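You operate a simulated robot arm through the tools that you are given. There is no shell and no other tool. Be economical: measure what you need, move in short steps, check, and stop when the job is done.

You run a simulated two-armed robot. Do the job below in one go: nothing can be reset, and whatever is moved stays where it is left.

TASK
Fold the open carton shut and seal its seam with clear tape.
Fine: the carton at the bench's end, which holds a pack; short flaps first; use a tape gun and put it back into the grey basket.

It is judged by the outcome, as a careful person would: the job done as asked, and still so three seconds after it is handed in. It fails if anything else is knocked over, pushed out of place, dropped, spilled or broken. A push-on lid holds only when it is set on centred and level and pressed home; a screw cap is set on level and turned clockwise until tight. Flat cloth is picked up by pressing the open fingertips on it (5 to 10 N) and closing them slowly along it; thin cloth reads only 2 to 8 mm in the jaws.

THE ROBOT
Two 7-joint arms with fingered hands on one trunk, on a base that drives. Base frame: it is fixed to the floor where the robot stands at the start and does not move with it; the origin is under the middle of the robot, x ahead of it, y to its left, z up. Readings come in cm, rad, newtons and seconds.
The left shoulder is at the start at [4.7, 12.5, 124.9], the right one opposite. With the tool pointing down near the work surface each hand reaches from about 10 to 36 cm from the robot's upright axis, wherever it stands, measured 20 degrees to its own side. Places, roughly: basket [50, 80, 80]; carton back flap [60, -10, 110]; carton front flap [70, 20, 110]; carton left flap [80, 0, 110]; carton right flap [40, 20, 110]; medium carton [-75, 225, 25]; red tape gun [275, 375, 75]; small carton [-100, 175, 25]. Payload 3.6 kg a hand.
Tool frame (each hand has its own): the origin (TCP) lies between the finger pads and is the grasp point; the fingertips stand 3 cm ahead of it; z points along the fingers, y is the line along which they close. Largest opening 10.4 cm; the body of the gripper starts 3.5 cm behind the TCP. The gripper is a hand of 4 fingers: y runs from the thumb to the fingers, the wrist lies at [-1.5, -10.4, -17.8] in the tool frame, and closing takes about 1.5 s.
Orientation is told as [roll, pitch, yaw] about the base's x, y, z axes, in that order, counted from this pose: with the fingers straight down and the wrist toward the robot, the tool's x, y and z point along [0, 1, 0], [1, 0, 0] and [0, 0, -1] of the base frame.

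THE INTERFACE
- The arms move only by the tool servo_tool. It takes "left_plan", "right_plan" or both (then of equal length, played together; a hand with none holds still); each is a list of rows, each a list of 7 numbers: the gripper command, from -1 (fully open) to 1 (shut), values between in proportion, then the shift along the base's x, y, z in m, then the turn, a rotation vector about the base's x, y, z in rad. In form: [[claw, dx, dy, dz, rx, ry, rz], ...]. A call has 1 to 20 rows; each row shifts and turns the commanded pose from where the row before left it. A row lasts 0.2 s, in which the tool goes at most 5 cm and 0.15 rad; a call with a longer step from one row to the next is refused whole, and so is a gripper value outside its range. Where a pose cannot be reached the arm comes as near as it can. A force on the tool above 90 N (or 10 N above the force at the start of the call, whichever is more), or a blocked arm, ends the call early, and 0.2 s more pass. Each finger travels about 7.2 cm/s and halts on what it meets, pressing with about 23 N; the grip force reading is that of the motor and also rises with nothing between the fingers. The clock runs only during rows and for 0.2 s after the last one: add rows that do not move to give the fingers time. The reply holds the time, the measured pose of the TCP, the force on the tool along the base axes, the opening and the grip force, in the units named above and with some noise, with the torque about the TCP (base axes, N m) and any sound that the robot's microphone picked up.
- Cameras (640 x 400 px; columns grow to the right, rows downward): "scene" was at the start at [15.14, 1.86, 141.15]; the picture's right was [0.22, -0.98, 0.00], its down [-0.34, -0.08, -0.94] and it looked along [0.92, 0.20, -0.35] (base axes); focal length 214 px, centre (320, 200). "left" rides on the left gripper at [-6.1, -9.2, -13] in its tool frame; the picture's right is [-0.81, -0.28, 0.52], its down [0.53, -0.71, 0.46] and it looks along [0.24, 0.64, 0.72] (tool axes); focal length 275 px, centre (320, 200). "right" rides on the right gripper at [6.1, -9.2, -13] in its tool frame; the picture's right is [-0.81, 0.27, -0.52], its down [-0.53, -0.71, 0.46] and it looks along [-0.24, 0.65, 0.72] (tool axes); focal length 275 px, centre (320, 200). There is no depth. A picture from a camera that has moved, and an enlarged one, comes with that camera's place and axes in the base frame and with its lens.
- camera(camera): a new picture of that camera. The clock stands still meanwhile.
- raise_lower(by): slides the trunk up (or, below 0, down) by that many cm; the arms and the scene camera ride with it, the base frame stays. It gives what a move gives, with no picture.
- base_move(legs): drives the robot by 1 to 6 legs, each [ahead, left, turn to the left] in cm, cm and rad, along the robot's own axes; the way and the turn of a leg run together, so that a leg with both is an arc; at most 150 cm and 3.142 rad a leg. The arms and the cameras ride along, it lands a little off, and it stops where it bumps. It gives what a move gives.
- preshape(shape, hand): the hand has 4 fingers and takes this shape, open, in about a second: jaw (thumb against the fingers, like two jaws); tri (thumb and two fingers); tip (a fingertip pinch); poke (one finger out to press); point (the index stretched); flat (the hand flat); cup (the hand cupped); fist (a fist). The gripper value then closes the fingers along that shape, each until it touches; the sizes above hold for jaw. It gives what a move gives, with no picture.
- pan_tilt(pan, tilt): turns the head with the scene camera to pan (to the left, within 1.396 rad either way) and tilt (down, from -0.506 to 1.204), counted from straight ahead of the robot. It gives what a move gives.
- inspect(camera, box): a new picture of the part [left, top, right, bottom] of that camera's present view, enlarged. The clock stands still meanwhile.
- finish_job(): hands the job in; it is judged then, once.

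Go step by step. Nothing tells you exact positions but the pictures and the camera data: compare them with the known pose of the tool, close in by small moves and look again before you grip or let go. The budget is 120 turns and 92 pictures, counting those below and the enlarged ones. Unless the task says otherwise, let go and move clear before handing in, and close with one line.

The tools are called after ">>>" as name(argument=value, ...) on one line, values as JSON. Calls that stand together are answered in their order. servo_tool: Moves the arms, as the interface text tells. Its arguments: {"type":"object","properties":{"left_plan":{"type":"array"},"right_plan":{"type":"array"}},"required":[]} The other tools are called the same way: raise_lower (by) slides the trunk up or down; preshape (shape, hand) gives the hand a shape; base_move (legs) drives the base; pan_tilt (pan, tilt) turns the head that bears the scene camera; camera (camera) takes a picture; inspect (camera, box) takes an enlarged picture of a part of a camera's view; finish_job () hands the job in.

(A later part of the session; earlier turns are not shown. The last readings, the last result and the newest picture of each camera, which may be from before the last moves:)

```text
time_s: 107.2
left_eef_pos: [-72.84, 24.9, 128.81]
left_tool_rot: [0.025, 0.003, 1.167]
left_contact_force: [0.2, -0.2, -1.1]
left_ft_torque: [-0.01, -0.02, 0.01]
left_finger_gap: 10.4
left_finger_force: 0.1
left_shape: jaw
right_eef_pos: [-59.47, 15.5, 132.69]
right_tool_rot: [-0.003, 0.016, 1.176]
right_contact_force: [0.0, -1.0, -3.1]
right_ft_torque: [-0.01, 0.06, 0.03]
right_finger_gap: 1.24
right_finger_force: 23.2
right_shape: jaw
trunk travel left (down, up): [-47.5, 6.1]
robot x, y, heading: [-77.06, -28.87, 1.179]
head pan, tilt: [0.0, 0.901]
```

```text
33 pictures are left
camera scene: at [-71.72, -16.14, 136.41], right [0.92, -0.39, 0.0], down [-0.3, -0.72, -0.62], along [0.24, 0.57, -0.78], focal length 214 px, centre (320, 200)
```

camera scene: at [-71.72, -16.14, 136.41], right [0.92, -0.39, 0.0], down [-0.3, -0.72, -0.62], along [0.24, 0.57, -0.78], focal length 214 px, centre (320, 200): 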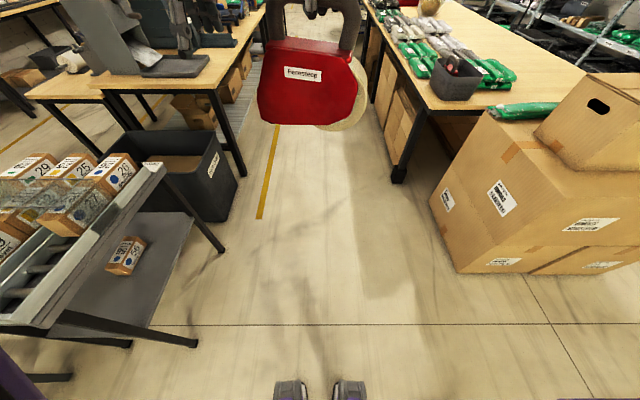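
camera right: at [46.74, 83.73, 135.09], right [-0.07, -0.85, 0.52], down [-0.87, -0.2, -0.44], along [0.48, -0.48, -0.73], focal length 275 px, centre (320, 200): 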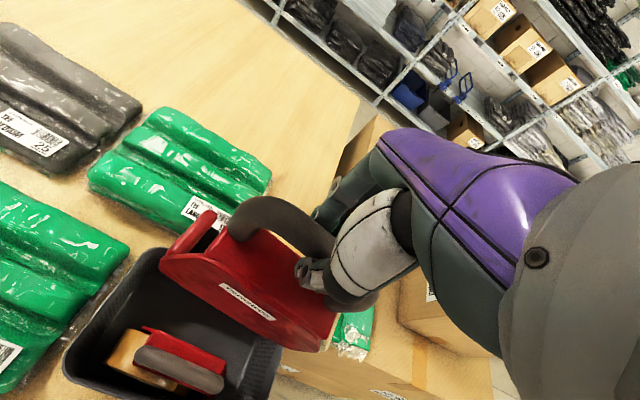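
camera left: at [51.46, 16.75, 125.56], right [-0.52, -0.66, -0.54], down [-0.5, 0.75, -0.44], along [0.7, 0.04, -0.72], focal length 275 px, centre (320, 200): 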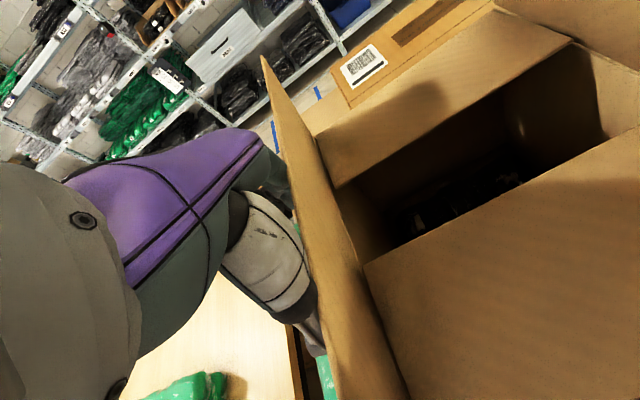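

Nothing was touched. I slide right to come opposite the carton, then go forward most of the way.

>>> base_move(legs=[[0, -106, 0], [28, 0, 0]])

>>> pan_tilt(pan=0.0, tilt=0.75)

>>> camera(camera="scene")

```text
time_s: 118.2
left_eef_pos: [33.46, 10.41, 128.99]
left_tool_rot: [0.025, 0.004, 1.176]
left_contact_force: [-0.5, 0.4, 0.3]
left_ft_torque: [0.01, -0.02, -0.01]
left_finger_gap: 10.39
left_finger_force: 0.1
left_shape: jaw
right_eef_pos: [46.9, 1.33, 132.78]
right_tool_rot: [-0.005, 0.014, 1.187]
right_contact_force: [-0.3, -0.3, -2.7]
right_ft_torque: [0.02, 0.02, 0.03]
right_finger_gap: 1.24
right_finger_force: 22.9
right_shape: jaw
trunk travel left (down, up): [-47.5, 6.1]
robot x, y, heading: [29.87, -43.02, 1.186]
head pan, tilt: [0.0, 0.901]
```

```text
time_s: 118.9
left_eef_pos: [33.33, 10.59, 128.79]
left_tool_rot: [0.025, 0.003, 1.175]
left_contact_force: [-1.3, -0.1, 0.3]
left_ft_torque: [-0.01, 0.04, -0.01]
left_finger_gap: 10.39
left_finger_force: 0.0
left_shape: jaw
right_eef_pos: [46.91, 1.26, 132.74]
right_tool_rot: [-0.004, 0.018, 1.185]
right_contact_force: [-0.1, -0.2, -3.9]
right_ft_torque: [0.01, 0.04, 0.01]
right_finger_gap: 1.24
right_finger_force: 23.2
right_shape: jaw
trunk travel left (down, up): [-47.5, 6.1]
robot x, y, heading: [29.71, -42.89, 1.179]
head pan, tilt: [0.0, 0.75]
```

```text
32 pictures are left
camera scene: at [35.17, -29.76, 137.59], right [0.93, -0.38, 0.0], down [-0.26, -0.63, -0.73], along [0.28, 0.68, -0.68], focal length 214 px, centre (320, 200)
```

scene: 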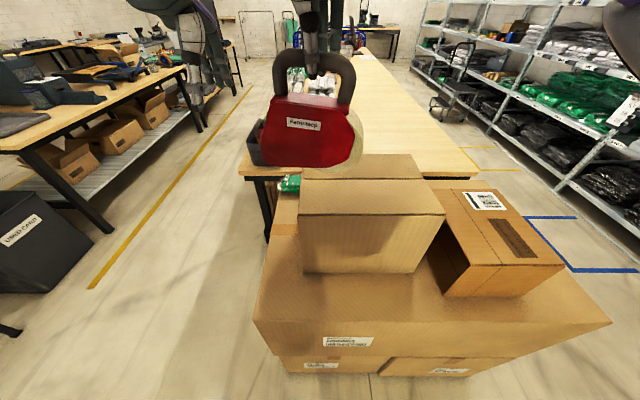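

The seam now lies across my view. I edge in a little and move the left hand out of the gun's way, then measure the gun against the carton.

>>> base_move(legs=[[4.3, -5, 0]])

>>> servo_tool(left_plan=[[-1, -0.04, 0.016, 0, 0, 0, 0], [-1, -0.04, 0.016, 0, 0, 0, 0], [-1, -0.04, 0.016, 0, 0, 0, 0], [-1, -0.01, -0.03, 0, 0, 0, 0], [-1, -0.01, -0.03, 0, 0, 0, 0]])

>>> inspect(camera="scene", box=[200, 40, 460, 240])

```text
time_s: 120.0
left_eef_pos: [39.58, 12.49, 128.84]
left_tool_rot: [0.025, 0.003, 1.18]
left_contact_force: [-0.2, -0.4, 0.2]
left_ft_torque: [-0.01, -0.01, -0.01]
left_finger_gap: 10.39
left_finger_force: 0.1
left_shape: jaw
right_eef_pos: [53.17, 3.32, 132.71]
right_tool_rot: [-0.003, 0.015, 1.186]
right_contact_force: [0.3, -0.2, -3.3]
right_ft_torque: [-0.01, 0.03, 0.01]
right_finger_gap: 1.22
right_finger_force: 23.0
right_shape: jaw
trunk travel left (down, up): [-47.5, 6.1]
robot x, y, heading: [36.04, -40.76, 1.187]
head pan, tilt: [0.0, 0.75]
```

```text
time_s: 121.2
left_eef_pos: [25.53, 11.05, 128.87]
left_tool_rot: [0.026, 0.003, 1.176]
left_contact_force: [0.0, -0.2, -0.4]
left_ft_torque: [-0.02, -0.02, 0.0]
left_finger_gap: 10.36
left_finger_force: 0.1
left_shape: jaw
right_eef_pos: [53.05, 3.29, 132.86]
right_tool_rot: [-0.003, 0.015, 1.187]
right_contact_force: [-0.2, -0.6, -3.8]
right_ft_torque: [-0.01, 0.01, 0.0]
right_finger_gap: 1.24
right_finger_force: 23.4
right_shape: jaw
trunk travel left (down, up): [-47.5, 6.1]
robot x, y, heading: [35.86, -40.9, 1.186]
head pan, tilt: [0.0, 0.75]
```

```text
2.00 times, centred on (330, 140) of scene
camera zoom: at [41.39, -27.82, 137.62], right [0.93, -0.38, 0.0], down [-0.26, -0.63, -0.73], along [0.27, 0.68, -0.68], focal length 429 px, centre (300, 320)
```

zoom: 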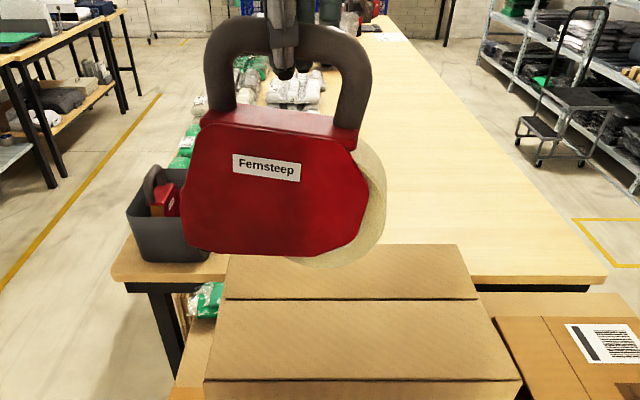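

The gun's black roller is about 8 cm left of and 16 cm below the grip; the roll hangs 2 cm lower, so the gun must tilt left-end-down. I shift the base left and bring the tilted gun above the seam's left end.

>>> base_move(legs=[[0, 6, 0]])

>>> servo_tool(right_plan=[[1, -0.0158, 0.0217, 0.01, -0.0525, -0.13, 0], [1, -0.0158, 0.0217, 0.01, -0.0525, -0.13, 0], [1, -0.0158, 0.0217, 0, -0.0525, -0.13, 0], [1, -0.0158, 0.0217, 0, -0.0525, -0.13, 0], [1, -0.0158, 0.0217, 0, -0.0525, -0.13, 0], [1, 0, 0, 0, 0, 0, 0]])

>>> inspect(camera="scene", box=[200, 40, 460, 240])

>>> camera(camera="left")

```text
time_s: 122.4
left_eef_pos: [20.07, 13.4, 128.96]
left_tool_rot: [0.023, 0.003, 1.175]
left_contact_force: [-0.5, -0.7, -0.5]
left_ft_torque: [0.01, 0.0, 0.04]
left_finger_gap: 10.36
left_finger_force: 0.1
left_shape: jaw
right_eef_pos: [47.51, 5.63, 132.76]
right_tool_rot: [-0.004, 0.014, 1.186]
right_contact_force: [0.6, -0.4, -3.2]
right_ft_torque: [-0.01, 0.0, 0.01]
right_finger_gap: 1.26
right_finger_force: 23.6
right_shape: jaw
trunk travel left (down, up): [-47.5, 6.1]
robot x, y, heading: [30.26, -38.87, 1.186]
head pan, tilt: [0.0, 0.75]
```

```text
time_s: 123.8
left_eef_pos: [20.05, 13.48, 128.88]
left_tool_rot: [0.026, 0.004, 1.175]
left_contact_force: [0.2, 0.0, -0.7]
left_ft_torque: [-0.02, -0.01, 0.04]
left_finger_gap: 10.38
left_finger_force: 0.1
left_shape: jaw
right_eef_pos: [42.31, 14.12, 134.57]
right_tool_rot: [-0.612, 0.012, 1.179]
right_contact_force: [-0.1, -0.3, -2.8]
right_ft_torque: [-0.01, 0.05, -0.01]
right_finger_gap: 1.09
right_finger_force: 23.0
right_shape: jaw
right hand out of reach, approached as far as the arm can: row 4, 5
trunk travel left (down, up): [-47.5, 6.1]
robot x, y, heading: [30.48, -38.8, 1.179]
head pan, tilt: [0.0, 0.75]
```

```text
2.00 times, centred on (330, 140) of scene
camera zoom: at [35.79, -25.47, 137.6], right [0.93, -0.38, 0.0], down [-0.26, -0.63, -0.73], along [0.28, 0.68, -0.68], focal length 429 px, centre (300, 320)
```

zoom: 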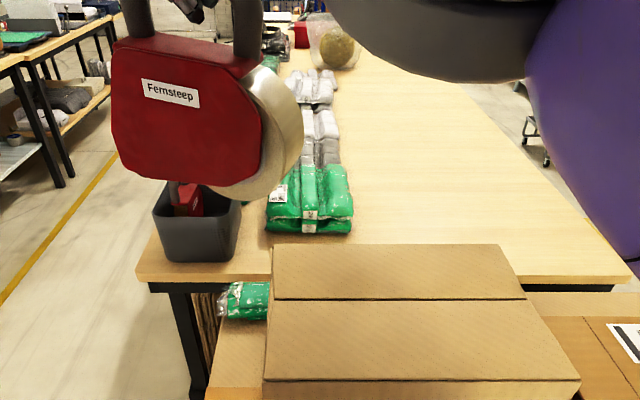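

```text
29 pictures are left
camera left: at [22.54, 2.51, 141.76], right [0.63, -0.56, -0.54], down [-0.78, -0.45, -0.44], along [0.01, 0.69, -0.72], focal length 275 px, centre (320, 200)
```

left: 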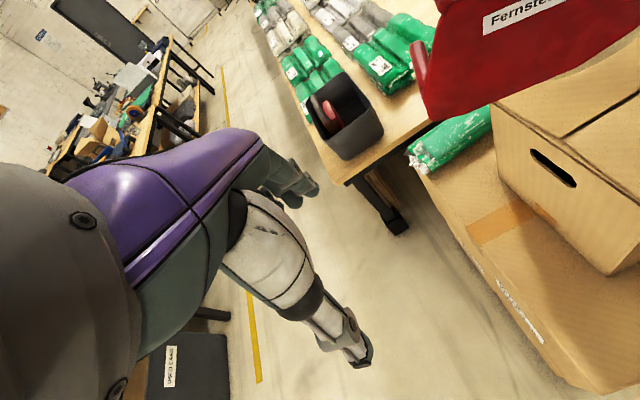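

The gun did not follow the hand's tilt; it seems to have swivelled about the pinch. The right wrist camera will show the gun relative to the hand.

>>> camera(camera="right")

```text
28 pictures are left
camera right: at [27.25, 10.55, 141.9], right [0.45, 0.12, 0.89], down [0.37, -0.93, -0.06], along [0.81, 0.36, -0.46], focal length 275 px, centre (320, 200)
```

right: 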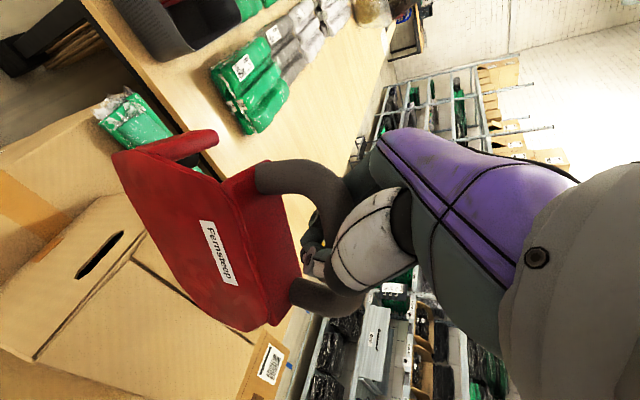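

The gun swivels freely about the pinch, so I'll keep the hand upright and let the gun settle on the box top by itself. I straighten the hand, move over the seam's left end and lower.

>>> servo_tool(right_plan=[[1, 0.0194, -0.008, 0, 0.0463, 0.113, 0], [1, 0.0194, -0.008, 0, 0.0463, 0.113, 0], [1, 0.0194, -0.008, 0, 0.0463, 0.113, 0], [1, 0.0194, -0.008, 0, 0.0463, 0.113, 0], [1, 0.0194, -0.008, 0, 0.0463, 0.113, 0], [1, 0, 0, -0.02, 0, 0, 0], [1, 0, 0, -0.02, 0, 0, 0], [1, 0, 0, -0.02, 0, 0, 0], [1, 0, 0, -0.015, 0, 0, 0]])

>>> inspect(camera="scene", box=[200, 60, 480, 260])

```text
time_s: 125.8
left_eef_pos: [20.16, 13.41, 128.88]
left_tool_rot: [0.025, 0.005, 1.176]
left_contact_force: [-0.1, -0.1, -0.6]
left_ft_torque: [0.0, 0.0, 0.01]
left_finger_gap: 10.39
left_finger_force: 0.1
left_shape: jaw
right_eef_pos: [51.92, 9.71, 127.0]
right_tool_rot: [0.001, 0.012, 1.184]
right_contact_force: [0.9, 0.1, -3.2]
right_ft_torque: [0.01, 0.04, 0.01]
right_finger_gap: 1.01
right_finger_force: 23.1
right_shape: jaw
trunk travel left (down, up): [-47.5, 6.1]
robot x, y, heading: [30.8, -38.77, 1.183]
head pan, tilt: [0.0, 0.75]
```

```text
2.00 times, centred on (340, 160) of scene
camera zoom: at [35.85, -25.46, 137.6], right [0.93, -0.38, 0.0], down [-0.26, -0.63, -0.73], along [0.28, 0.68, -0.68], focal length 429 px, centre (280, 280)
```

zoom: 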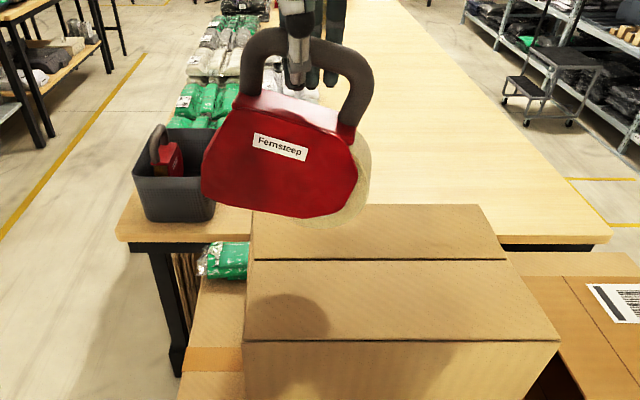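

The gun hangs about 15° right-end-down and the grip has crept slightly. I lower in small steps until it rests on the carton top.

>>> servo_tool(right_plan=[[1, 0, 0, -0.01, 0, 0, 0], [1, 0, 0, -0.01, 0, 0, 0], [1, 0, 0, -0.01, 0, 0, 0]])

>>> servo_tool(right_plan=[[1, 0, 0, -0.007, 0, 0, 0], [1, 0, 0, -0.007, 0, 0, 0]])

>>> inspect(camera="scene", box=[200, 60, 480, 260])

```text
time_s: 126.6
left_eef_pos: [20.13, 13.48, 128.83]
left_tool_rot: [0.025, 0.003, 1.176]
left_contact_force: [0.0, 0.6, -0.2]
left_ft_torque: [0.04, 0.07, -0.03]
left_finger_gap: 10.4
left_finger_force: 0.0
left_shape: jaw
right_eef_pos: [52.01, 9.75, 124.11]
right_tool_rot: [-0.003, 0.013, 1.186]
right_contact_force: [0.2, -0.1, -3.2]
right_ft_torque: [-0.01, 0.03, 0.0]
right_finger_gap: 1.05
right_finger_force: 22.5
right_shape: jaw
trunk travel left (down, up): [-47.5, 6.1]
robot x, y, heading: [30.65, -38.81, 1.189]
head pan, tilt: [0.0, 0.75]
```

```text
time_s: 127.2
left_eef_pos: [20.14, 13.36, 128.98]
left_tool_rot: [0.023, 0.004, 1.177]
left_contact_force: [-0.3, -0.3, 0.4]
left_ft_torque: [-0.01, 0.0, -0.01]
left_finger_gap: 10.38
left_finger_force: 0.1
left_shape: jaw
right_eef_pos: [52.24, 9.75, 122.67]
right_tool_rot: [0.001, 0.013, 1.184]
right_contact_force: [-0.3, 0.7, -3.9]
right_ft_torque: [-0.03, 0.04, -0.01]
right_finger_gap: 1.01
right_finger_force: 22.9
right_shape: jaw
trunk travel left (down, up): [-47.5, 6.1]
robot x, y, heading: [30.49, -38.68, 1.184]
head pan, tilt: [0.0, 0.75]
```

```text
2.00 times, centred on (340, 160) of scene
camera zoom: at [35.86, -25.48, 137.6], right [0.93, -0.38, 0.0], down [-0.26, -0.63, -0.73], along [0.28, 0.68, -0.68], focal length 429 px, centre (280, 280)
```

zoom: 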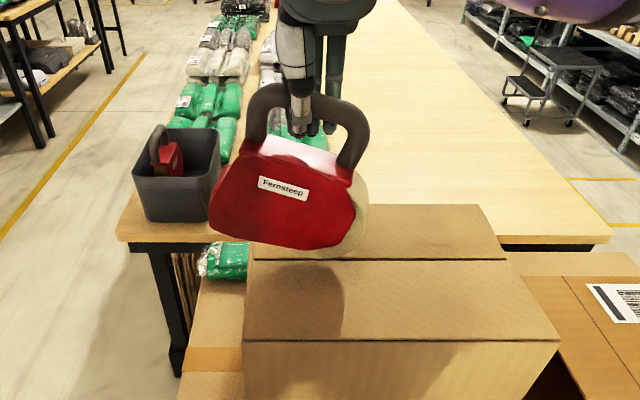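

Not yet touching. I keep lowering in 5 mm steps.

>>> servo_tool(right_plan=[[1, 0, 0, -0.005, 0, 0, 0], [1, 0, 0, -0.005, 0, 0, 0]])

>>> servo_tool(right_plan=[[1, 0, 0, -0.005, 0, 0, 0], [1, 0, 0, -0.003, 0, 0, 0]])

>>> inspect(camera="scene", box=[200, 60, 480, 260])

```text
time_s: 127.8
left_eef_pos: [20.14, 13.4, 128.95]
left_tool_rot: [0.025, 0.004, 1.177]
left_contact_force: [-0.3, -0.6, 0.4]
left_ft_torque: [0.0, 0.01, -0.04]
left_finger_gap: 10.36
left_finger_force: 0.0
left_shape: jaw
right_eef_pos: [52.2, 9.85, 121.67]
right_tool_rot: [0.001, 0.012, 1.185]
right_contact_force: [-0.3, 1.4, -2.7]
right_ft_torque: [0.02, 0.0, 0.0]
right_finger_gap: 1.02
right_finger_force: 22.8
right_shape: jaw
trunk travel left (down, up): [-47.5, 6.1]
robot x, y, heading: [30.42, -38.58, 1.188]
head pan, tilt: [0.0, 0.75]
```

```text
time_s: 128.4
left_eef_pos: [20.09, 13.39, 128.9]
left_tool_rot: [0.023, 0.004, 1.177]
left_contact_force: [0.1, -0.2, 0.2]
left_ft_torque: [-0.02, -0.03, -0.03]
left_finger_gap: 10.37
left_finger_force: 0.1
left_shape: jaw
right_eef_pos: [52.2, 9.9, 120.9]
right_tool_rot: [0.0, 0.012, 1.185]
right_contact_force: [0.0, 0.4, -3.5]
right_ft_torque: [-0.01, 0.01, -0.01]
right_finger_gap: 1.04
right_finger_force: 23.2
right_shape: jaw
trunk travel left (down, up): [-47.5, 6.1]
robot x, y, heading: [30.46, -38.31, 1.187]
head pan, tilt: [0.0, 0.75]
```

```text
2.00 times, centred on (340, 160) of scene
camera zoom: at [35.85, -25.49, 137.6], right [0.93, -0.38, 0.0], down [-0.26, -0.63, -0.73], along [0.28, 0.68, -0.68], focal length 429 px, centre (280, 280)
```

zoom: 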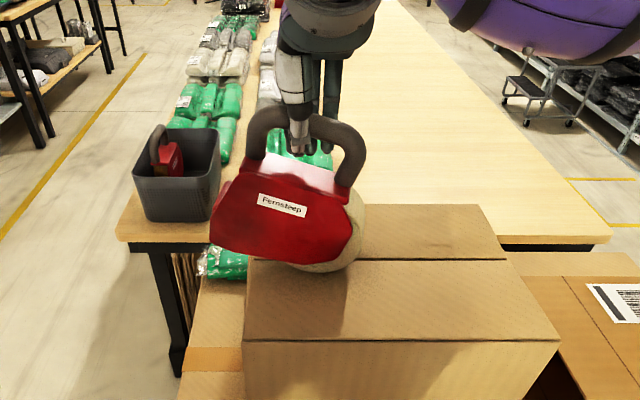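

Close to contact. I lower further in small steps and watch the force.

>>> servo_tool(right_plan=[[1, 0, 0, -0.004, 0, 0, 0], [1, 0, 0, -0.004, 0, 0, 0]])

>>> servo_tool(right_plan=[[1, 0, 0, -0.004, 0, 0, 0], [1, 0, 0, -0.004, 0, 0, 0]])

>>> inspect(camera="scene", box=[260, 90, 420, 230])

```text
time_s: 129.0
left_eef_pos: [20.06, 13.55, 128.85]
left_tool_rot: [0.023, 0.002, 1.176]
left_contact_force: [0.5, 0.5, -0.1]
left_ft_torque: [-0.02, -0.03, -0.01]
left_finger_gap: 10.38
left_finger_force: 0.0
left_shape: jaw
right_eef_pos: [52.11, 9.74, 119.95]
right_tool_rot: [0.001, 0.011, 1.185]
right_contact_force: [-0.3, 0.0, -0.6]
right_ft_torque: [0.06, 0.01, 0.01]
right_finger_gap: 1.03
right_finger_force: 23.1
right_shape: jaw
trunk travel left (down, up): [-47.5, 6.1]
robot x, y, heading: [30.7, -38.58, 1.185]
head pan, tilt: [0.0, 0.75]
```

```text
time_s: 129.6
left_eef_pos: [20.12, 13.46, 128.87]
left_tool_rot: [0.024, 0.004, 1.176]
left_contact_force: [-0.6, -0.3, 1.1]
left_ft_torque: [-0.04, -0.01, 0.02]
left_finger_gap: 10.38
left_finger_force: 0.0
left_shape: jaw
right_eef_pos: [52.19, 9.82, 119.12]
right_tool_rot: [0.001, 0.011, 1.188]
right_contact_force: [0.4, 0.9, 0.7]
right_ft_torque: [-0.01, 0.0, 0.02]
right_finger_gap: 0.97
right_finger_force: 23.2
right_shape: jaw
trunk travel left (down, up): [-47.5, 6.1]
robot x, y, heading: [30.43, -38.6, 1.182]
head pan, tilt: [0.0, 0.75]
```

```text
2.86 times, centred on (340, 160) of scene
camera zoom: at [35.84, -25.5, 137.61], right [0.93, -0.38, 0.0], down [-0.26, -0.63, -0.73], along [0.28, 0.68, -0.68], focal length 613 px, centre (263, 314)
```

zoom: 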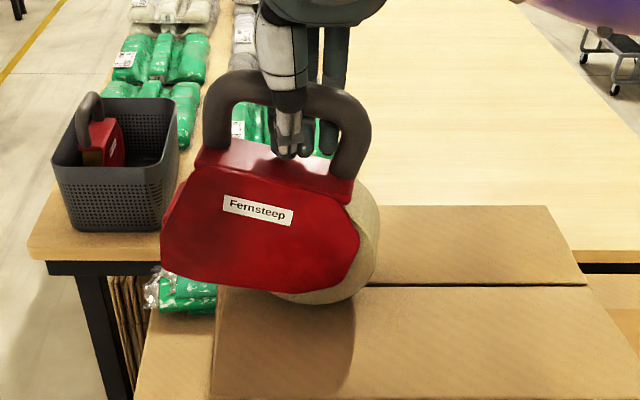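

The box now carries the gun's weight on the roll; the roller end still hangs just past the left edge. I lift a touch, shift 2 cm right and press down so the gun levels itself.

>>> servo_tool(right_plan=[[1, 0, 0, 0.01, 0, 0, 0], [1, 0.0185, -0.0076, 0, 0, 0, 0], [1, 0, 0, -0.006, 0, 0, 0], [1, 0, 0, -0.006, 0, 0, 0], [1, 0, 0, -0.005, 0, 0, 0], [1, 0, 0, -0.004, 0, 0, 0], [1, 0, 0, -0.004, 0, 0, 0]])

>>> inspect(camera="scene", box=[260, 90, 420, 230])

```text
time_s: 131.2
left_eef_pos: [19.94, 13.21, 129.05]
left_tool_rot: [0.023, -0.001, 1.175]
left_contact_force: [0.3, -0.4, -0.2]
left_ft_torque: [0.01, -0.01, 0.01]
left_finger_gap: 10.41
left_finger_force: 0.1
left_shape: jaw
right_eef_pos: [53.71, 9.23, 118.49]
right_tool_rot: [0.01, -0.004, 1.184]
right_contact_force: [-3.3, 10.3, 41.5]
right_ft_torque: [0.57, 0.24, -0.05]
right_finger_gap: 1.14
right_finger_force: 22.6
right_shape: jaw
trunk travel left (down, up): [-47.5, 6.1]
robot x, y, heading: [30.44, -38.34, 1.185]
head pan, tilt: [0.0, 0.75]
```

```text
2.86 times, centred on (340, 160) of scene
camera zoom: at [35.6, -25.68, 137.7], right [0.93, -0.38, 0.0], down [-0.26, -0.63, -0.73], along [0.28, 0.68, -0.68], focal length 613 px, centre (263, 314)
```

zoom: 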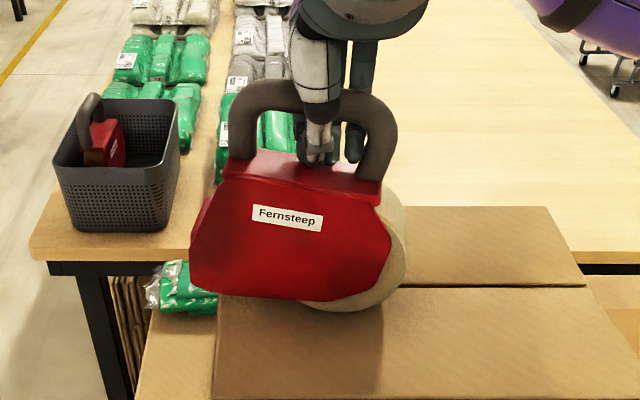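

The fingertips now press on the gun's red top with 41 N, but the roller end still sits past the edge and slightly high. I ease off, tilt the hand left-down to push the left end down, and shift right.

>>> servo_tool(right_plan=[[1, 0, 0, 0.008, 0, 0, 0], [1, 0.0232, -0.0095, 0, 0, 0, 0], [1, 0, 0, 0, -0.045, -0.11, 0], [1, 0, 0, 0, -0.045, -0.11, 0], [1, 0, 0, -0.003, 0, 0, 0], [1, 0, 0, 0, 0, 0, 0]])

>>> inspect(camera="scene", box=[260, 90, 420, 230])

>>> camera(camera="left")

```text
time_s: 132.6
left_eef_pos: [19.79, 13.2, 128.99]
left_tool_rot: [0.025, 0.001, 1.177]
left_contact_force: [-0.7, 0.5, 0.2]
left_ft_torque: [0.0, 0.02, 0.02]
left_finger_gap: 10.41
left_finger_force: 0.1
left_shape: jaw
right_eef_pos: [56.1, 8.05, 118.76]
right_tool_rot: [-0.235, 0.002, 1.183]
right_contact_force: [-0.1, 2.7, 41.0]
right_ft_torque: [0.11, -0.05, 0.06]
right_finger_gap: 1.17
right_finger_force: 23.3
right_shape: jaw
trunk travel left (down, up): [-47.5, 6.1]
robot x, y, heading: [30.57, -38.61, 1.183]
head pan, tilt: [0.0, 0.75]
```

```text
2.86 times, centred on (340, 160) of scene
camera zoom: at [35.65, -25.74, 137.66], right [0.93, -0.38, 0.0], down [-0.26, -0.63, -0.73], along [0.28, 0.68, -0.68], focal length 613 px, centre (263, 314)
```

zoom: 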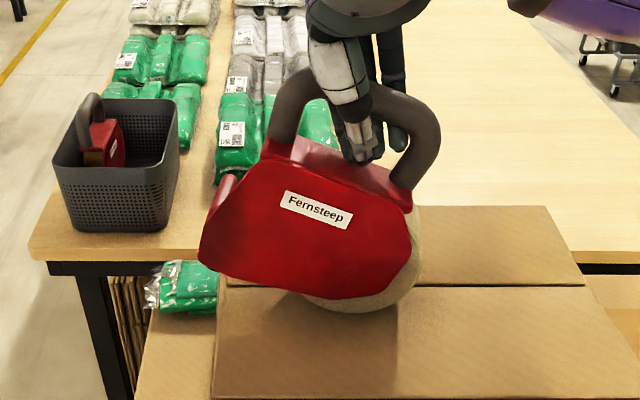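

```text
21 pictures are left
camera left: at [22.39, 2.23, 141.87], right [0.63, -0.56, -0.54], down [-0.78, -0.45, -0.44], along [0.01, 0.7, -0.72], focal length 275 px, centre (320, 200)
```

left: 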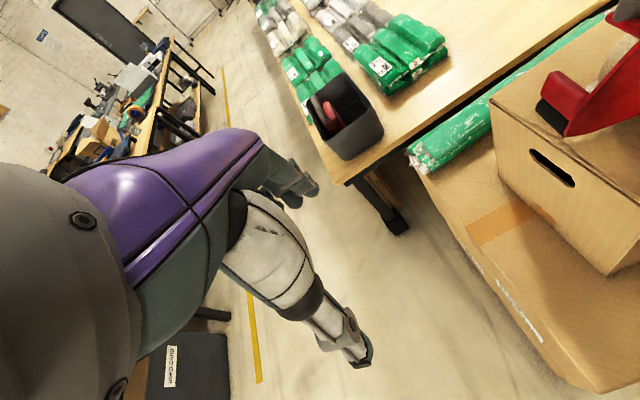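

That tilted it the wrong way: the tips pushed on the right side. The left view shows the black roller about 3 cm above the box. I tilt the hand the other way so the tips press the gun's left shoulder.

>>> servo_tool(right_plan=[[1, 0, 0, 0.012, 0.052, 0.127, 0], [1, 0, 0, 0, 0.052, 0.127, 0], [1, 0, 0, 0, 0.052, 0.127, 0], [1, 0, 0, 0, 0.052, 0.127, 0], [1, 0, 0, 0, 0.052, 0.127, 0], [1, 0, 0, -0.004, 0, 0, 0], [1, 0, 0, -0.004, 0, 0, 0], [1, 0, 0, -0.004, 0, 0, 0]])

>>> camera(camera="scene")

```text
time_s: 134.4
left_eef_pos: [19.98, 13.28, 129.03]
left_tool_rot: [0.024, 0.002, 1.176]
left_contact_force: [0.2, -0.1, 0.0]
left_ft_torque: [0.0, -0.01, 0.01]
left_finger_gap: 10.37
left_finger_force: 0.1
left_shape: jaw
right_eef_pos: [56.25, 8.14, 118.6]
right_tool_rot: [0.453, -0.001, 1.188]
right_contact_force: [1.0, 3.7, 21.4]
right_ft_torque: [0.07, -0.13, -0.02]
right_finger_gap: 1.04
right_finger_force: 22.9
right_shape: jaw
trunk travel left (down, up): [-47.5, 6.1]
robot x, y, heading: [30.7, -38.69, 1.185]
head pan, tilt: [0.0, 0.75]
```

```text
20 pictures are left
camera scene: at [35.76, -25.63, 137.66], right [0.93, -0.38, 0.0], down [-0.26, -0.63, -0.73], along [0.28, 0.68, -0.68], focal length 214 px, centre (320, 200)
```

scene: 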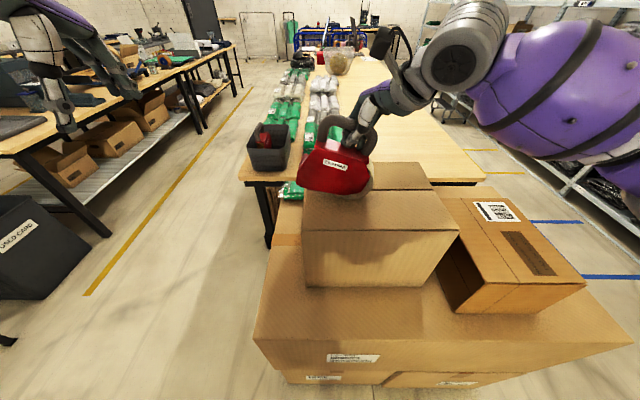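

Still tilted. I press a little lower while easing the hand left, and check.

>>> servo_tool(right_plan=[[1, -0.0093, 0.0038, -0.004, 0, 0, 0], [1, -0.0093, 0.0038, -0.004, 0, 0, 0], [1, -0.0093, 0.0038, -0.002, 0, 0, 0]])

>>> inspect(camera="scene", box=[260, 90, 420, 230])

```text
time_s: 135.2
left_eef_pos: [19.87, 13.22, 128.93]
left_tool_rot: [0.025, 0.0, 1.176]
left_contact_force: [-0.4, -0.1, -0.2]
left_ft_torque: [-0.02, 0.02, -0.02]
left_finger_gap: 10.38
left_finger_force: 0.1
left_shape: jaw
right_eef_pos: [53.37, 9.12, 118.21]
right_tool_rot: [0.462, -0.015, 1.19]
right_contact_force: [2.5, 8.8, 49.9]
right_ft_torque: [-0.06, -0.9, 0.1]
right_finger_gap: 1.12
right_finger_force: 22.4
right_shape: jaw
trunk travel left (down, up): [-47.5, 6.1]
robot x, y, heading: [30.12, -38.77, 1.183]
head pan, tilt: [0.0, 0.75]
```

```text
2.86 times, centred on (340, 160) of scene
camera zoom: at [35.65, -25.72, 137.67], right [0.93, -0.38, 0.0], down [-0.26, -0.63, -0.73], along [0.28, 0.68, -0.68], focal length 613 px, centre (263, 314)
```

zoom: 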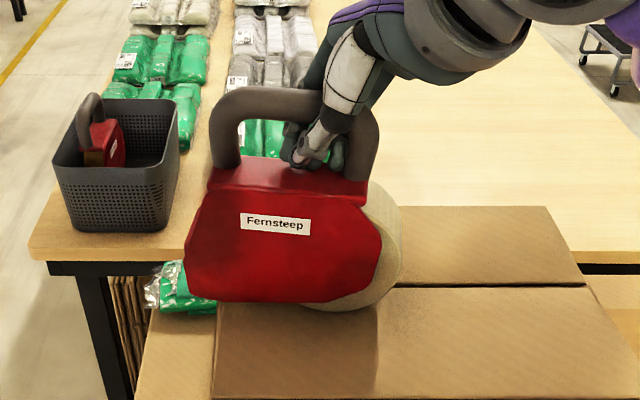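

Now it is nearly level, with the roller at top height just off the left edge. I ease the pressure and draw the gun 6 cm right to see whether tape is laid.

>>> servo_tool(right_plan=[[1, 0, 0, 0.003, 0, 0, 0], [1, 0.0093, -0.0038, 0, 0, 0, 0], [1, 0.0093, -0.0038, 0, 0, 0, 0], [1, 0.0093, -0.0038, 0, 0, 0, 0], [1, 0.0093, -0.0038, 0, 0, 0, 0], [1, 0.0093, -0.0038, 0, 0, 0, 0], [1, 0.0093, -0.0038, 0, 0, 0, 0]])

>>> inspect(camera="scene", box=[260, 90, 420, 230])

>>> inspect(camera="left", box=[440, 0, 640, 200])

```text
time_s: 136.8
left_eef_pos: [19.79, 13.06, 128.87]
left_tool_rot: [0.025, 0.0, 1.176]
left_contact_force: [-0.5, -0.5, 0.7]
left_ft_torque: [-0.04, 0.02, -0.01]
left_finger_gap: 10.39
left_finger_force: 0.1
left_shape: jaw
right_eef_pos: [59.05, 6.84, 118.45]
right_tool_rot: [0.458, -0.008, 1.195]
right_contact_force: [-2.6, -2.9, 43.3]
right_ft_torque: [0.28, 0.78, 0.02]
right_finger_gap: 1.22
right_finger_force: 23.0
right_shape: jaw
trunk travel left (down, up): [-47.5, 6.1]
robot x, y, heading: [30.42, -38.76, 1.185]
head pan, tilt: [0.0, 0.75]
```

```text
2.86 times, centred on (340, 160) of scene
camera zoom: at [35.61, -25.87, 137.66], right [0.93, -0.38, 0.0], down [-0.26, -0.63, -0.73], along [0.28, 0.68, -0.68], focal length 613 px, centre (263, 314)
```

zoom: 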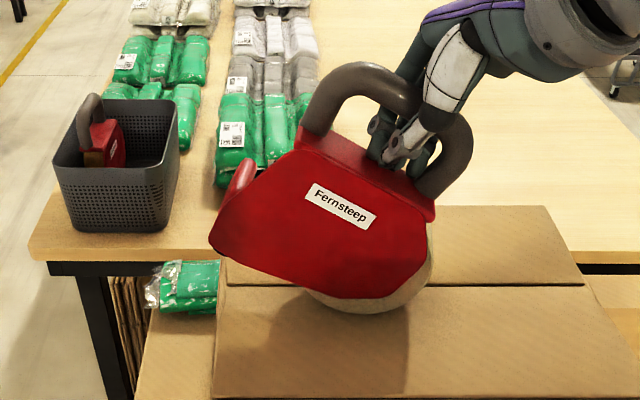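

```text
2.00 times, centred on (540, 100) of left
camera zoom: at [22.35, 2.1, 141.88], right [0.63, -0.56, -0.54], down [-0.78, -0.45, -0.44], along [0.01, 0.7, -0.72], focal length 551 px, centre (-120, 400)
```

zoom: 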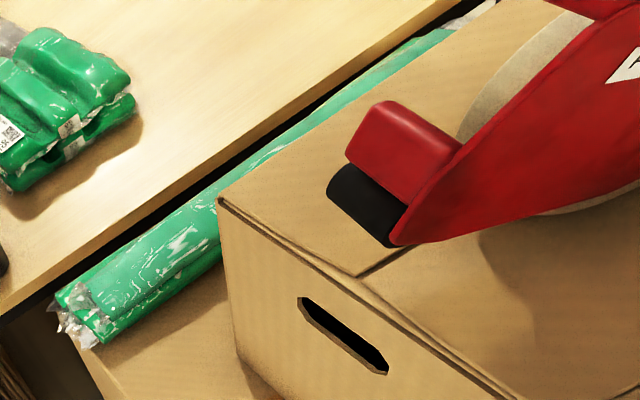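

Dragging right lets the gun swivel and lifts the roller, so the gun needs a second hand. The left hand's closed fingertips will press the red guard, right above the roller, while both hands travel together. I lift the gun and centre the base on the seam.

>>> servo_tool(right_plan=[[1, 0, 0, 0.03, 0, 0, 0], [1, 0, 0, 0.035, 0, 0, 0], [1, 0, 0, 0, 0, 0, 0], [1, 0, 0, 0, 0, 0, 0], [1, 0, 0, 0, 0, 0, 0], [1, 0, 0, 0, 0, 0, 0], [1, 0, 0, 0, 0, 0, 0], [1, 0, 0, 0, 0, 0, 0]], left_plan=[[0, 0, 0, 0, -0.047, -0.116, 0], [0.5, 0, 0, 0, -0.047, -0.116, 0], [1, 0, 0, 0, -0.047, -0.116, 0], [1, 0, 0, 0, -0.047, -0.116, 0], [1, 0, 0, 0, 0, 0, 0], [1, 0, 0, 0, 0, 0, 0], [1, 0, 0, 0, 0, 0, 0], [1, 0, 0, 0, 0, 0, 0]])

>>> base_move(legs=[[0, -8, 0]])

>>> servo_tool(right_plan=[[1, -0.0294, 0.012, 0, 0, 0, 0], [1, -0.0294, 0.012, 0, 0, 0, 0], [1, -0.0294, 0.012, 0, 0, 0, 0], [1, -0.0294, 0.012, 0, 0, 0, 0], [1, 0, 0, -0.02, 0, 0, 0], [1, 0, 0, -0.02, 0, 0, 0], [1, 0, 0, -0.008, 0, 0, 0], [1, 0, 0, -0.006, 0, 0, 0]])

>>> camera(camera="scene")

```text
time_s: 138.6
left_eef_pos: [20.12, 13.4, 129.0]
left_tool_rot: [-0.476, -0.002, 1.176]
left_contact_force: [0.6, 0.7, 0.6]
left_ft_torque: [0.03, 0.02, -0.01]
left_finger_gap: 0.01
left_finger_force: 23.1
left_shape: jaw
right_eef_pos: [59.64, 6.97, 124.05]
right_tool_rot: [0.45, 0.008, 1.192]
right_contact_force: [0.7, 0.6, -3.6]
right_ft_torque: [-0.04, -0.03, 0.0]
right_finger_gap: 1.01
right_finger_force: 23.1
right_shape: jaw
trunk travel left (down, up): [-47.5, 6.1]
robot x, y, heading: [30.36, -38.77, 1.185]
head pan, tilt: [0.0, 0.75]
```

```text
time_s: 140.0
left_eef_pos: [27.37, 10.48, 128.91]
left_tool_rot: [-0.476, 0.0, 1.179]
left_contact_force: [-0.6, -0.6, 0.1]
left_ft_torque: [-0.02, 0.01, 0.0]
left_finger_gap: 0.0
left_finger_force: 23.3
left_shape: jaw
right_eef_pos: [66.83, 3.95, 124.03]
right_tool_rot: [0.447, 0.012, 1.191]
right_contact_force: [-0.7, 0.3, -2.6]
right_ft_torque: [-0.04, 0.03, -0.01]
right_finger_gap: 1.0
right_finger_force: 23.1
right_shape: jaw
trunk travel left (down, up): [-47.5, 6.1]
robot x, y, heading: [37.67, -41.72, 1.188]
head pan, tilt: [0.0, 0.75]
```

```text
time_s: 141.8
left_eef_pos: [27.36, 10.29, 129.11]
left_tool_rot: [-0.477, -0.004, 1.179]
left_contact_force: [-1.0, 1.1, -0.3]
left_ft_torque: [-0.04, 0.02, -0.02]
left_finger_gap: 0.0
left_finger_force: 23.4
left_shape: jaw
right_eef_pos: [55.03, 8.81, 118.82]
right_tool_rot: [0.452, 0.003, 1.193]
right_contact_force: [-0.2, 2.7, 10.9]
right_ft_torque: [-0.04, -0.09, 0.03]
right_finger_gap: 1.01
right_finger_force: 23.0
right_shape: jaw
trunk travel left (down, up): [-47.5, 6.1]
robot x, y, heading: [37.75, -41.64, 1.183]
head pan, tilt: [0.0, 0.75]
```

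```text
16 pictures are left
camera scene: at [43.23, -28.6, 137.64], right [0.93, -0.38, 0.0], down [-0.26, -0.63, -0.73], along [0.27, 0.68, -0.68], focal length 214 px, centre (320, 200)
```

scene: 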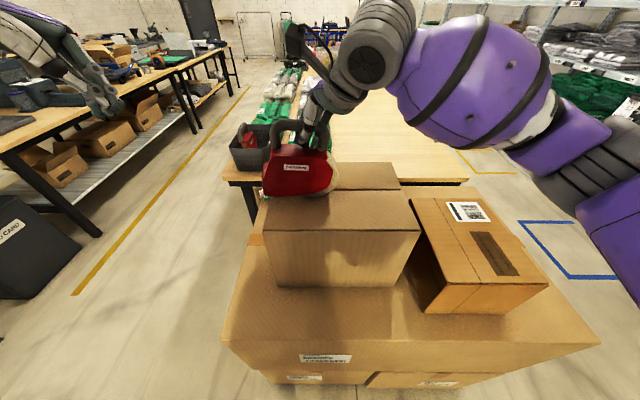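

The gun sits level now, with the roller at the left end of the seam. I bring the left fingertips above the red guard.

>>> servo_tool(left_plan=[[1, 0.0366, 0.0046, 0, 0, 0, 0], [1, 0.0366, 0.0046, 0, 0, 0, 0], [1, 0.0366, 0.0046, 0, 0, 0, 0], [1, 0.0366, 0.0046, 0, 0, 0, 0], [1, 0.0366, 0.0046, 0, 0, 0, 0], [1, 0, 0, -0.04, 0, 0, 0], [1, 0, 0, -0.04, 0, 0, 0], [1, 0, 0, -0.03, 0, 0, 0]])

>>> inspect(camera="scene", box=[220, 100, 360, 220])

>>> camera(camera="left")

```text
time_s: 143.6
left_eef_pos: [45.79, 12.57, 117.89]
left_tool_rot: [-0.476, -0.004, 1.177]
left_contact_force: [-0.1, -0.9, 0.0]
left_ft_torque: [0.0, -0.01, -0.03]
left_finger_gap: 0.0
left_finger_force: 23.0
left_shape: jaw
right_eef_pos: [55.04, 8.74, 118.68]
right_tool_rot: [0.451, 0.007, 1.192]
right_contact_force: [0.5, 2.4, 20.8]
right_ft_torque: [-0.05, -0.19, 0.03]
right_finger_gap: 1.06
right_finger_force: 22.8
right_shape: jaw
trunk travel left (down, up): [-47.5, 6.1]
robot x, y, heading: [38.11, -41.84, 1.188]
head pan, tilt: [0.0, 0.75]
```

```text
3.33 times, centred on (290, 160) of scene
camera zoom: at [43.2, -28.6, 137.62], right [0.93, -0.38, 0.0], down [-0.26, -0.63, -0.73], along [0.27, 0.68, -0.68], focal length 715 px, centre (420, 333)
```

zoom: 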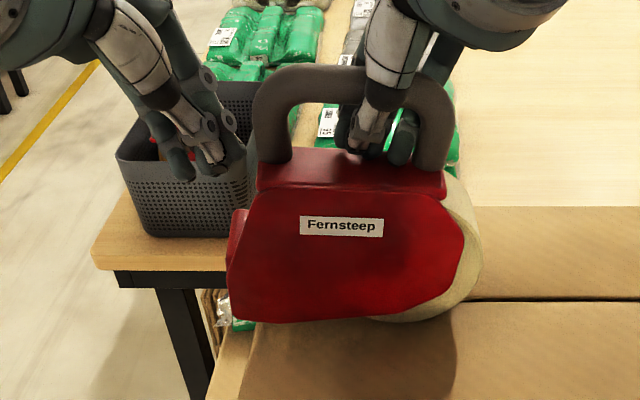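

```text
14 pictures are left
camera left: at [41.88, 4.17, 132.27], right [0.78, -0.62, -0.09], down [-0.52, -0.56, -0.65], along [0.36, 0.55, -0.75], focal length 275 px, centre (320, 200)
```

left: 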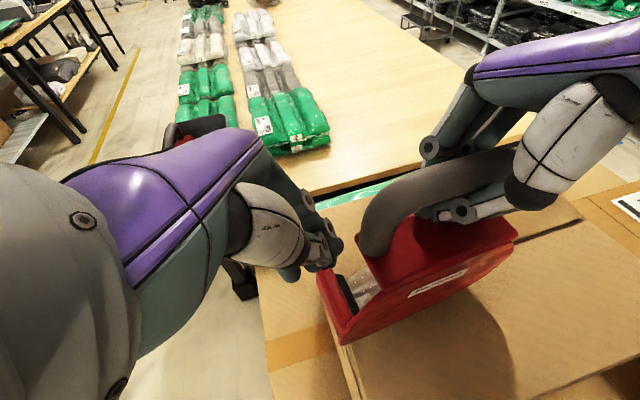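

Tips hang about 3 cm above the guard, which sits at the gun's outer left end. I lower the left hand onto it in small steps and ease the right hand's pressure.

>>> servo_tool(left_plan=[[1, 0, 0, -0.01, 0, 0, 0], [1, 0, 0, -0.01, 0, 0, 0], [1, 0, 0, -0.005, 0, 0, 0]], right_plan=[[1, 0, 0, 0.003, 0, 0, 0], [1, 0, 0, 0, 0, 0, 0], [1, 0, 0, 0, 0, 0, 0]])

>>> servo_tool(left_plan=[[1, 0, 0, -0.004, 0, 0, 0], [1, 0, 0, -0.004, 0, 0, 0]])

>>> servo_tool(left_plan=[[1, 0, 0, -0.004, 0, 0, 0], [1, 0, 0, 0, 0, 0, 0]])

```text
time_s: 144.4
left_eef_pos: [45.7, 12.78, 115.4]
left_tool_rot: [-0.475, -0.003, 1.178]
left_contact_force: [0.6, 0.2, -0.6]
left_ft_torque: [0.01, 0.0, 0.0]
left_finger_gap: 0.0
left_finger_force: 23.2
left_shape: jaw
right_eef_pos: [55.06, 8.85, 118.76]
right_tool_rot: [0.447, 0.013, 1.192]
right_contact_force: [0.0, -0.1, 7.3]
right_ft_torque: [-0.02, -0.12, 0.0]
right_finger_gap: 0.99
right_finger_force: 23.3
right_shape: jaw
trunk travel left (down, up): [-47.5, 6.1]
robot x, y, heading: [37.56, -42.21, 1.187]
head pan, tilt: [0.0, 0.75]
```

```text
time_s: 145.0
left_eef_pos: [45.69, 12.81, 114.65]
left_tool_rot: [-0.475, -0.001, 1.179]
left_contact_force: [1.2, -0.8, -0.4]
left_ft_torque: [-0.02, -0.02, 0.0]
left_finger_gap: 0.0
left_finger_force: 22.9
left_shape: jaw
right_eef_pos: [55.06, 8.82, 118.83]
right_tool_rot: [0.449, 0.01, 1.193]
right_contact_force: [-0.5, 1.3, 5.4]
right_ft_torque: [-0.04, -0.12, 0.04]
right_finger_gap: 1.01
right_finger_force: 22.6
right_shape: jaw
trunk travel left (down, up): [-47.5, 6.1]
robot x, y, heading: [37.96, -41.98, 1.186]
head pan, tilt: [0.0, 0.75]
```

```text
time_s: 145.6
left_eef_pos: [45.67, 12.69, 114.18]
left_tool_rot: [-0.476, -0.002, 1.177]
left_contact_force: [0.0, 0.1, -0.3]
left_ft_torque: [-0.03, -0.02, 0.01]
left_finger_gap: 0.0
left_finger_force: 22.7
left_shape: jaw
right_eef_pos: [54.96, 8.94, 118.93]
right_tool_rot: [0.449, 0.009, 1.192]
right_contact_force: [0.5, 1.6, 5.2]
right_ft_torque: [-0.04, -0.05, 0.06]
right_finger_gap: 1.0
right_finger_force: 23.3
right_shape: jaw
trunk travel left (down, up): [-47.5, 6.1]
robot x, y, heading: [37.94, -41.87, 1.189]
head pan, tilt: [0.0, 0.75]
```

No contact yet at tip height ≈111.5. I look at the left camera before lowering more.

>>> inspect(camera="left", box=[230, 130, 430, 360])

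```text
1.74 times, centred on (330, 245) of left
camera zoom: at [41.73, 4.38, 128.59], right [0.78, -0.62, -0.09], down [-0.52, -0.56, -0.65], along [0.35, 0.55, -0.75], focal length 479 px, centre (303, 122)
```

zoom: 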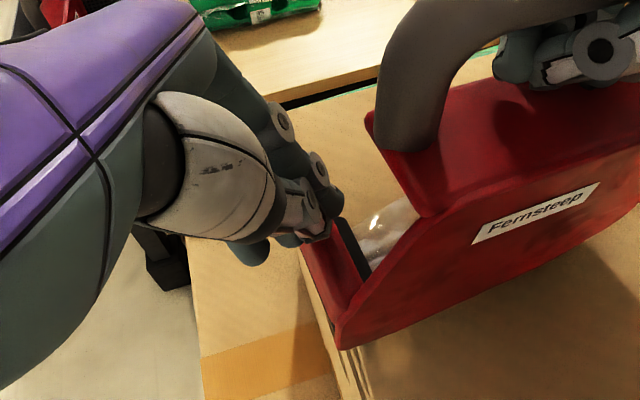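

The tips are just above the guard's far part. I continue down in small steps until they touch.

>>> servo_tool(left_plan=[[1, 0.003, -0.001, -0.004, 0, 0, 0], [1, 0.003, -0.001, -0.004, 0, 0, 0]])

>>> servo_tool(left_plan=[[1, 0, 0, -0.004, 0, 0, 0], [1, 0, 0, -0.004, 0, 0, 0]])

>>> servo_tool(left_plan=[[1, 0, 0, -0.003, 0, 0, 0], [1, 0, 0, 0, 0, 0, 0]])

```text
time_s: 146.2
left_eef_pos: [46.25, 12.47, 113.51]
left_tool_rot: [-0.476, -0.003, 1.178]
left_contact_force: [-1.0, 0.5, 1.8]
left_ft_torque: [0.01, 0.03, 0.01]
left_finger_gap: 0.0
left_finger_force: 22.7
left_shape: jaw
right_eef_pos: [55.06, 8.87, 118.77]
right_tool_rot: [0.447, 0.009, 1.191]
right_contact_force: [-0.6, 2.0, 3.8]
right_ft_torque: [0.0, -0.03, 0.02]
right_finger_gap: 1.0
right_finger_force: 23.2
right_shape: jaw
trunk travel left (down, up): [-47.5, 6.1]
robot x, y, heading: [37.95, -41.95, 1.19]
head pan, tilt: [0.0, 0.75]
```

```text
time_s: 146.8
left_eef_pos: [46.25, 12.66, 112.91]
left_tool_rot: [-0.478, -0.006, 1.179]
left_contact_force: [-1.2, 2.4, 9.2]
left_ft_torque: [0.03, 0.0, 0.01]
left_finger_gap: 0.0
left_finger_force: 22.8
left_shape: jaw
right_eef_pos: [55.0, 8.81, 118.9]
right_tool_rot: [0.446, 0.008, 1.193]
right_contact_force: [-2.0, 1.9, 2.2]
right_ft_torque: [-0.04, 0.0, 0.03]
right_finger_gap: 0.97
right_finger_force: 22.3
right_shape: jaw
trunk travel left (down, up): [-47.5, 6.1]
robot x, y, heading: [37.96, -41.78, 1.185]
head pan, tilt: [0.0, 0.75]
```

```text
time_s: 147.4
left_eef_pos: [46.35, 12.58, 112.58]
left_tool_rot: [-0.48, -0.009, 1.178]
left_contact_force: [-4.2, 5.3, 26.3]
left_ft_torque: [0.02, 0.0, 0.02]
left_finger_gap: 0.01
left_finger_force: 22.8
left_shape: jaw
right_eef_pos: [55.06, 8.77, 118.91]
right_tool_rot: [0.446, 0.008, 1.193]
right_contact_force: [-1.6, 1.1, -1.6]
right_ft_torque: [-0.06, 0.01, 0.0]
right_finger_gap: 0.99
right_finger_force: 22.8
right_shape: jaw
trunk travel left (down, up): [-47.5, 6.1]
robot x, y, heading: [38.11, -41.7, 1.187]
head pan, tilt: [0.0, 0.75]
```

The left hand now presses the roller firmly onto the box (26 N). I ease to about 15 N and draw both hands right together, 4 cm first.

>>> servo_tool(left_plan=[[1, 0, 0, 0.001, 0, 0, 0], [1, 0.0074, -0.003, 0, 0, 0, 0], [1, 0.0074, -0.003, 0, 0, 0, 0], [1, 0.0074, -0.003, 0, 0, 0, 0], [1, 0.0074, -0.003, 0, 0, 0, 0], [1, 0.0074, -0.003, 0, 0, 0, 0]], right_plan=[[1, 0, 0, 0, 0, 0, 0], [1, 0.0074, -0.003, 0, 0, 0, 0], [1, 0.0074, -0.003, 0, 0, 0, 0], [1, 0.0074, -0.003, 0, 0, 0, 0], [1, 0.0074, -0.003, 0, 0, 0, 0], [1, 0.0074, -0.003, 0, 0, 0, 0]])

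>>> inspect(camera="scene", box=[220, 100, 360, 220])

>>> inspect(camera="left", box=[230, 130, 430, 360])

```text
time_s: 148.8
left_eef_pos: [49.95, 10.89, 112.62]
left_tool_rot: [-0.475, -0.004, 1.178]
left_contact_force: [-8.1, 3.0, 23.3]
left_ft_torque: [-0.05, 0.13, -0.03]
left_finger_gap: 0.02
left_finger_force: 23.2
left_shape: jaw
right_eef_pos: [58.73, 7.21, 118.87]
right_tool_rot: [0.449, 0.007, 1.189]
right_contact_force: [-0.3, 0.5, 1.4]
right_ft_torque: [-0.01, -0.01, -0.03]
right_finger_gap: 0.98
right_finger_force: 22.9
right_shape: jaw
trunk travel left (down, up): [-47.5, 6.1]
robot x, y, heading: [37.96, -41.65, 1.192]
head pan, tilt: [0.0, 0.75]
```

```text
3.33 times, centred on (290, 160) of scene
camera zoom: at [43.1, -28.66, 137.63], right [0.93, -0.38, 0.0], down [-0.26, -0.63, -0.73], along [0.28, 0.68, -0.68], focal length 715 px, centre (420, 333)
```

zoom: 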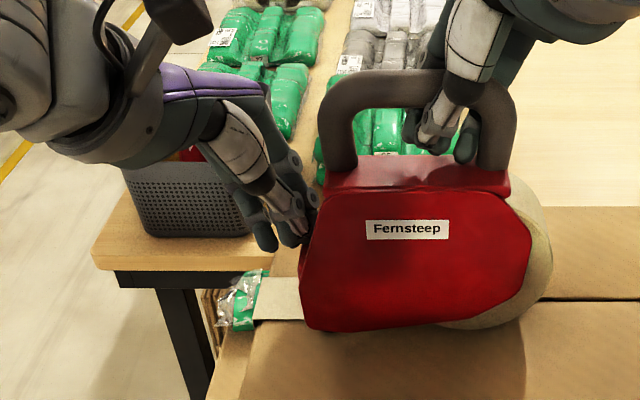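

```text
1.74 times, centred on (330, 245) of left
camera zoom: at [45.91, 2.56, 126.88], right [0.78, -0.62, -0.09], down [-0.52, -0.56, -0.65], along [0.36, 0.55, -0.75], focal length 479 px, centre (303, 122)
```

zoom: 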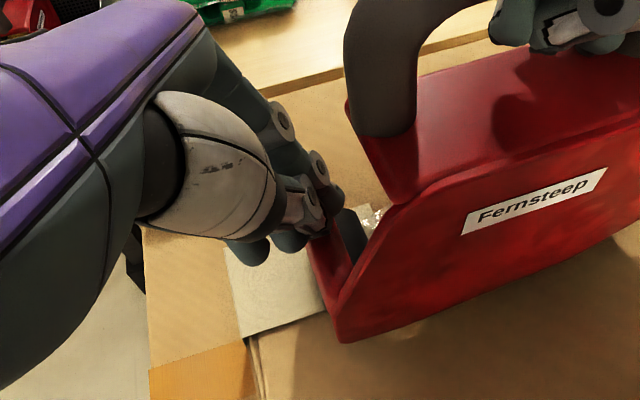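

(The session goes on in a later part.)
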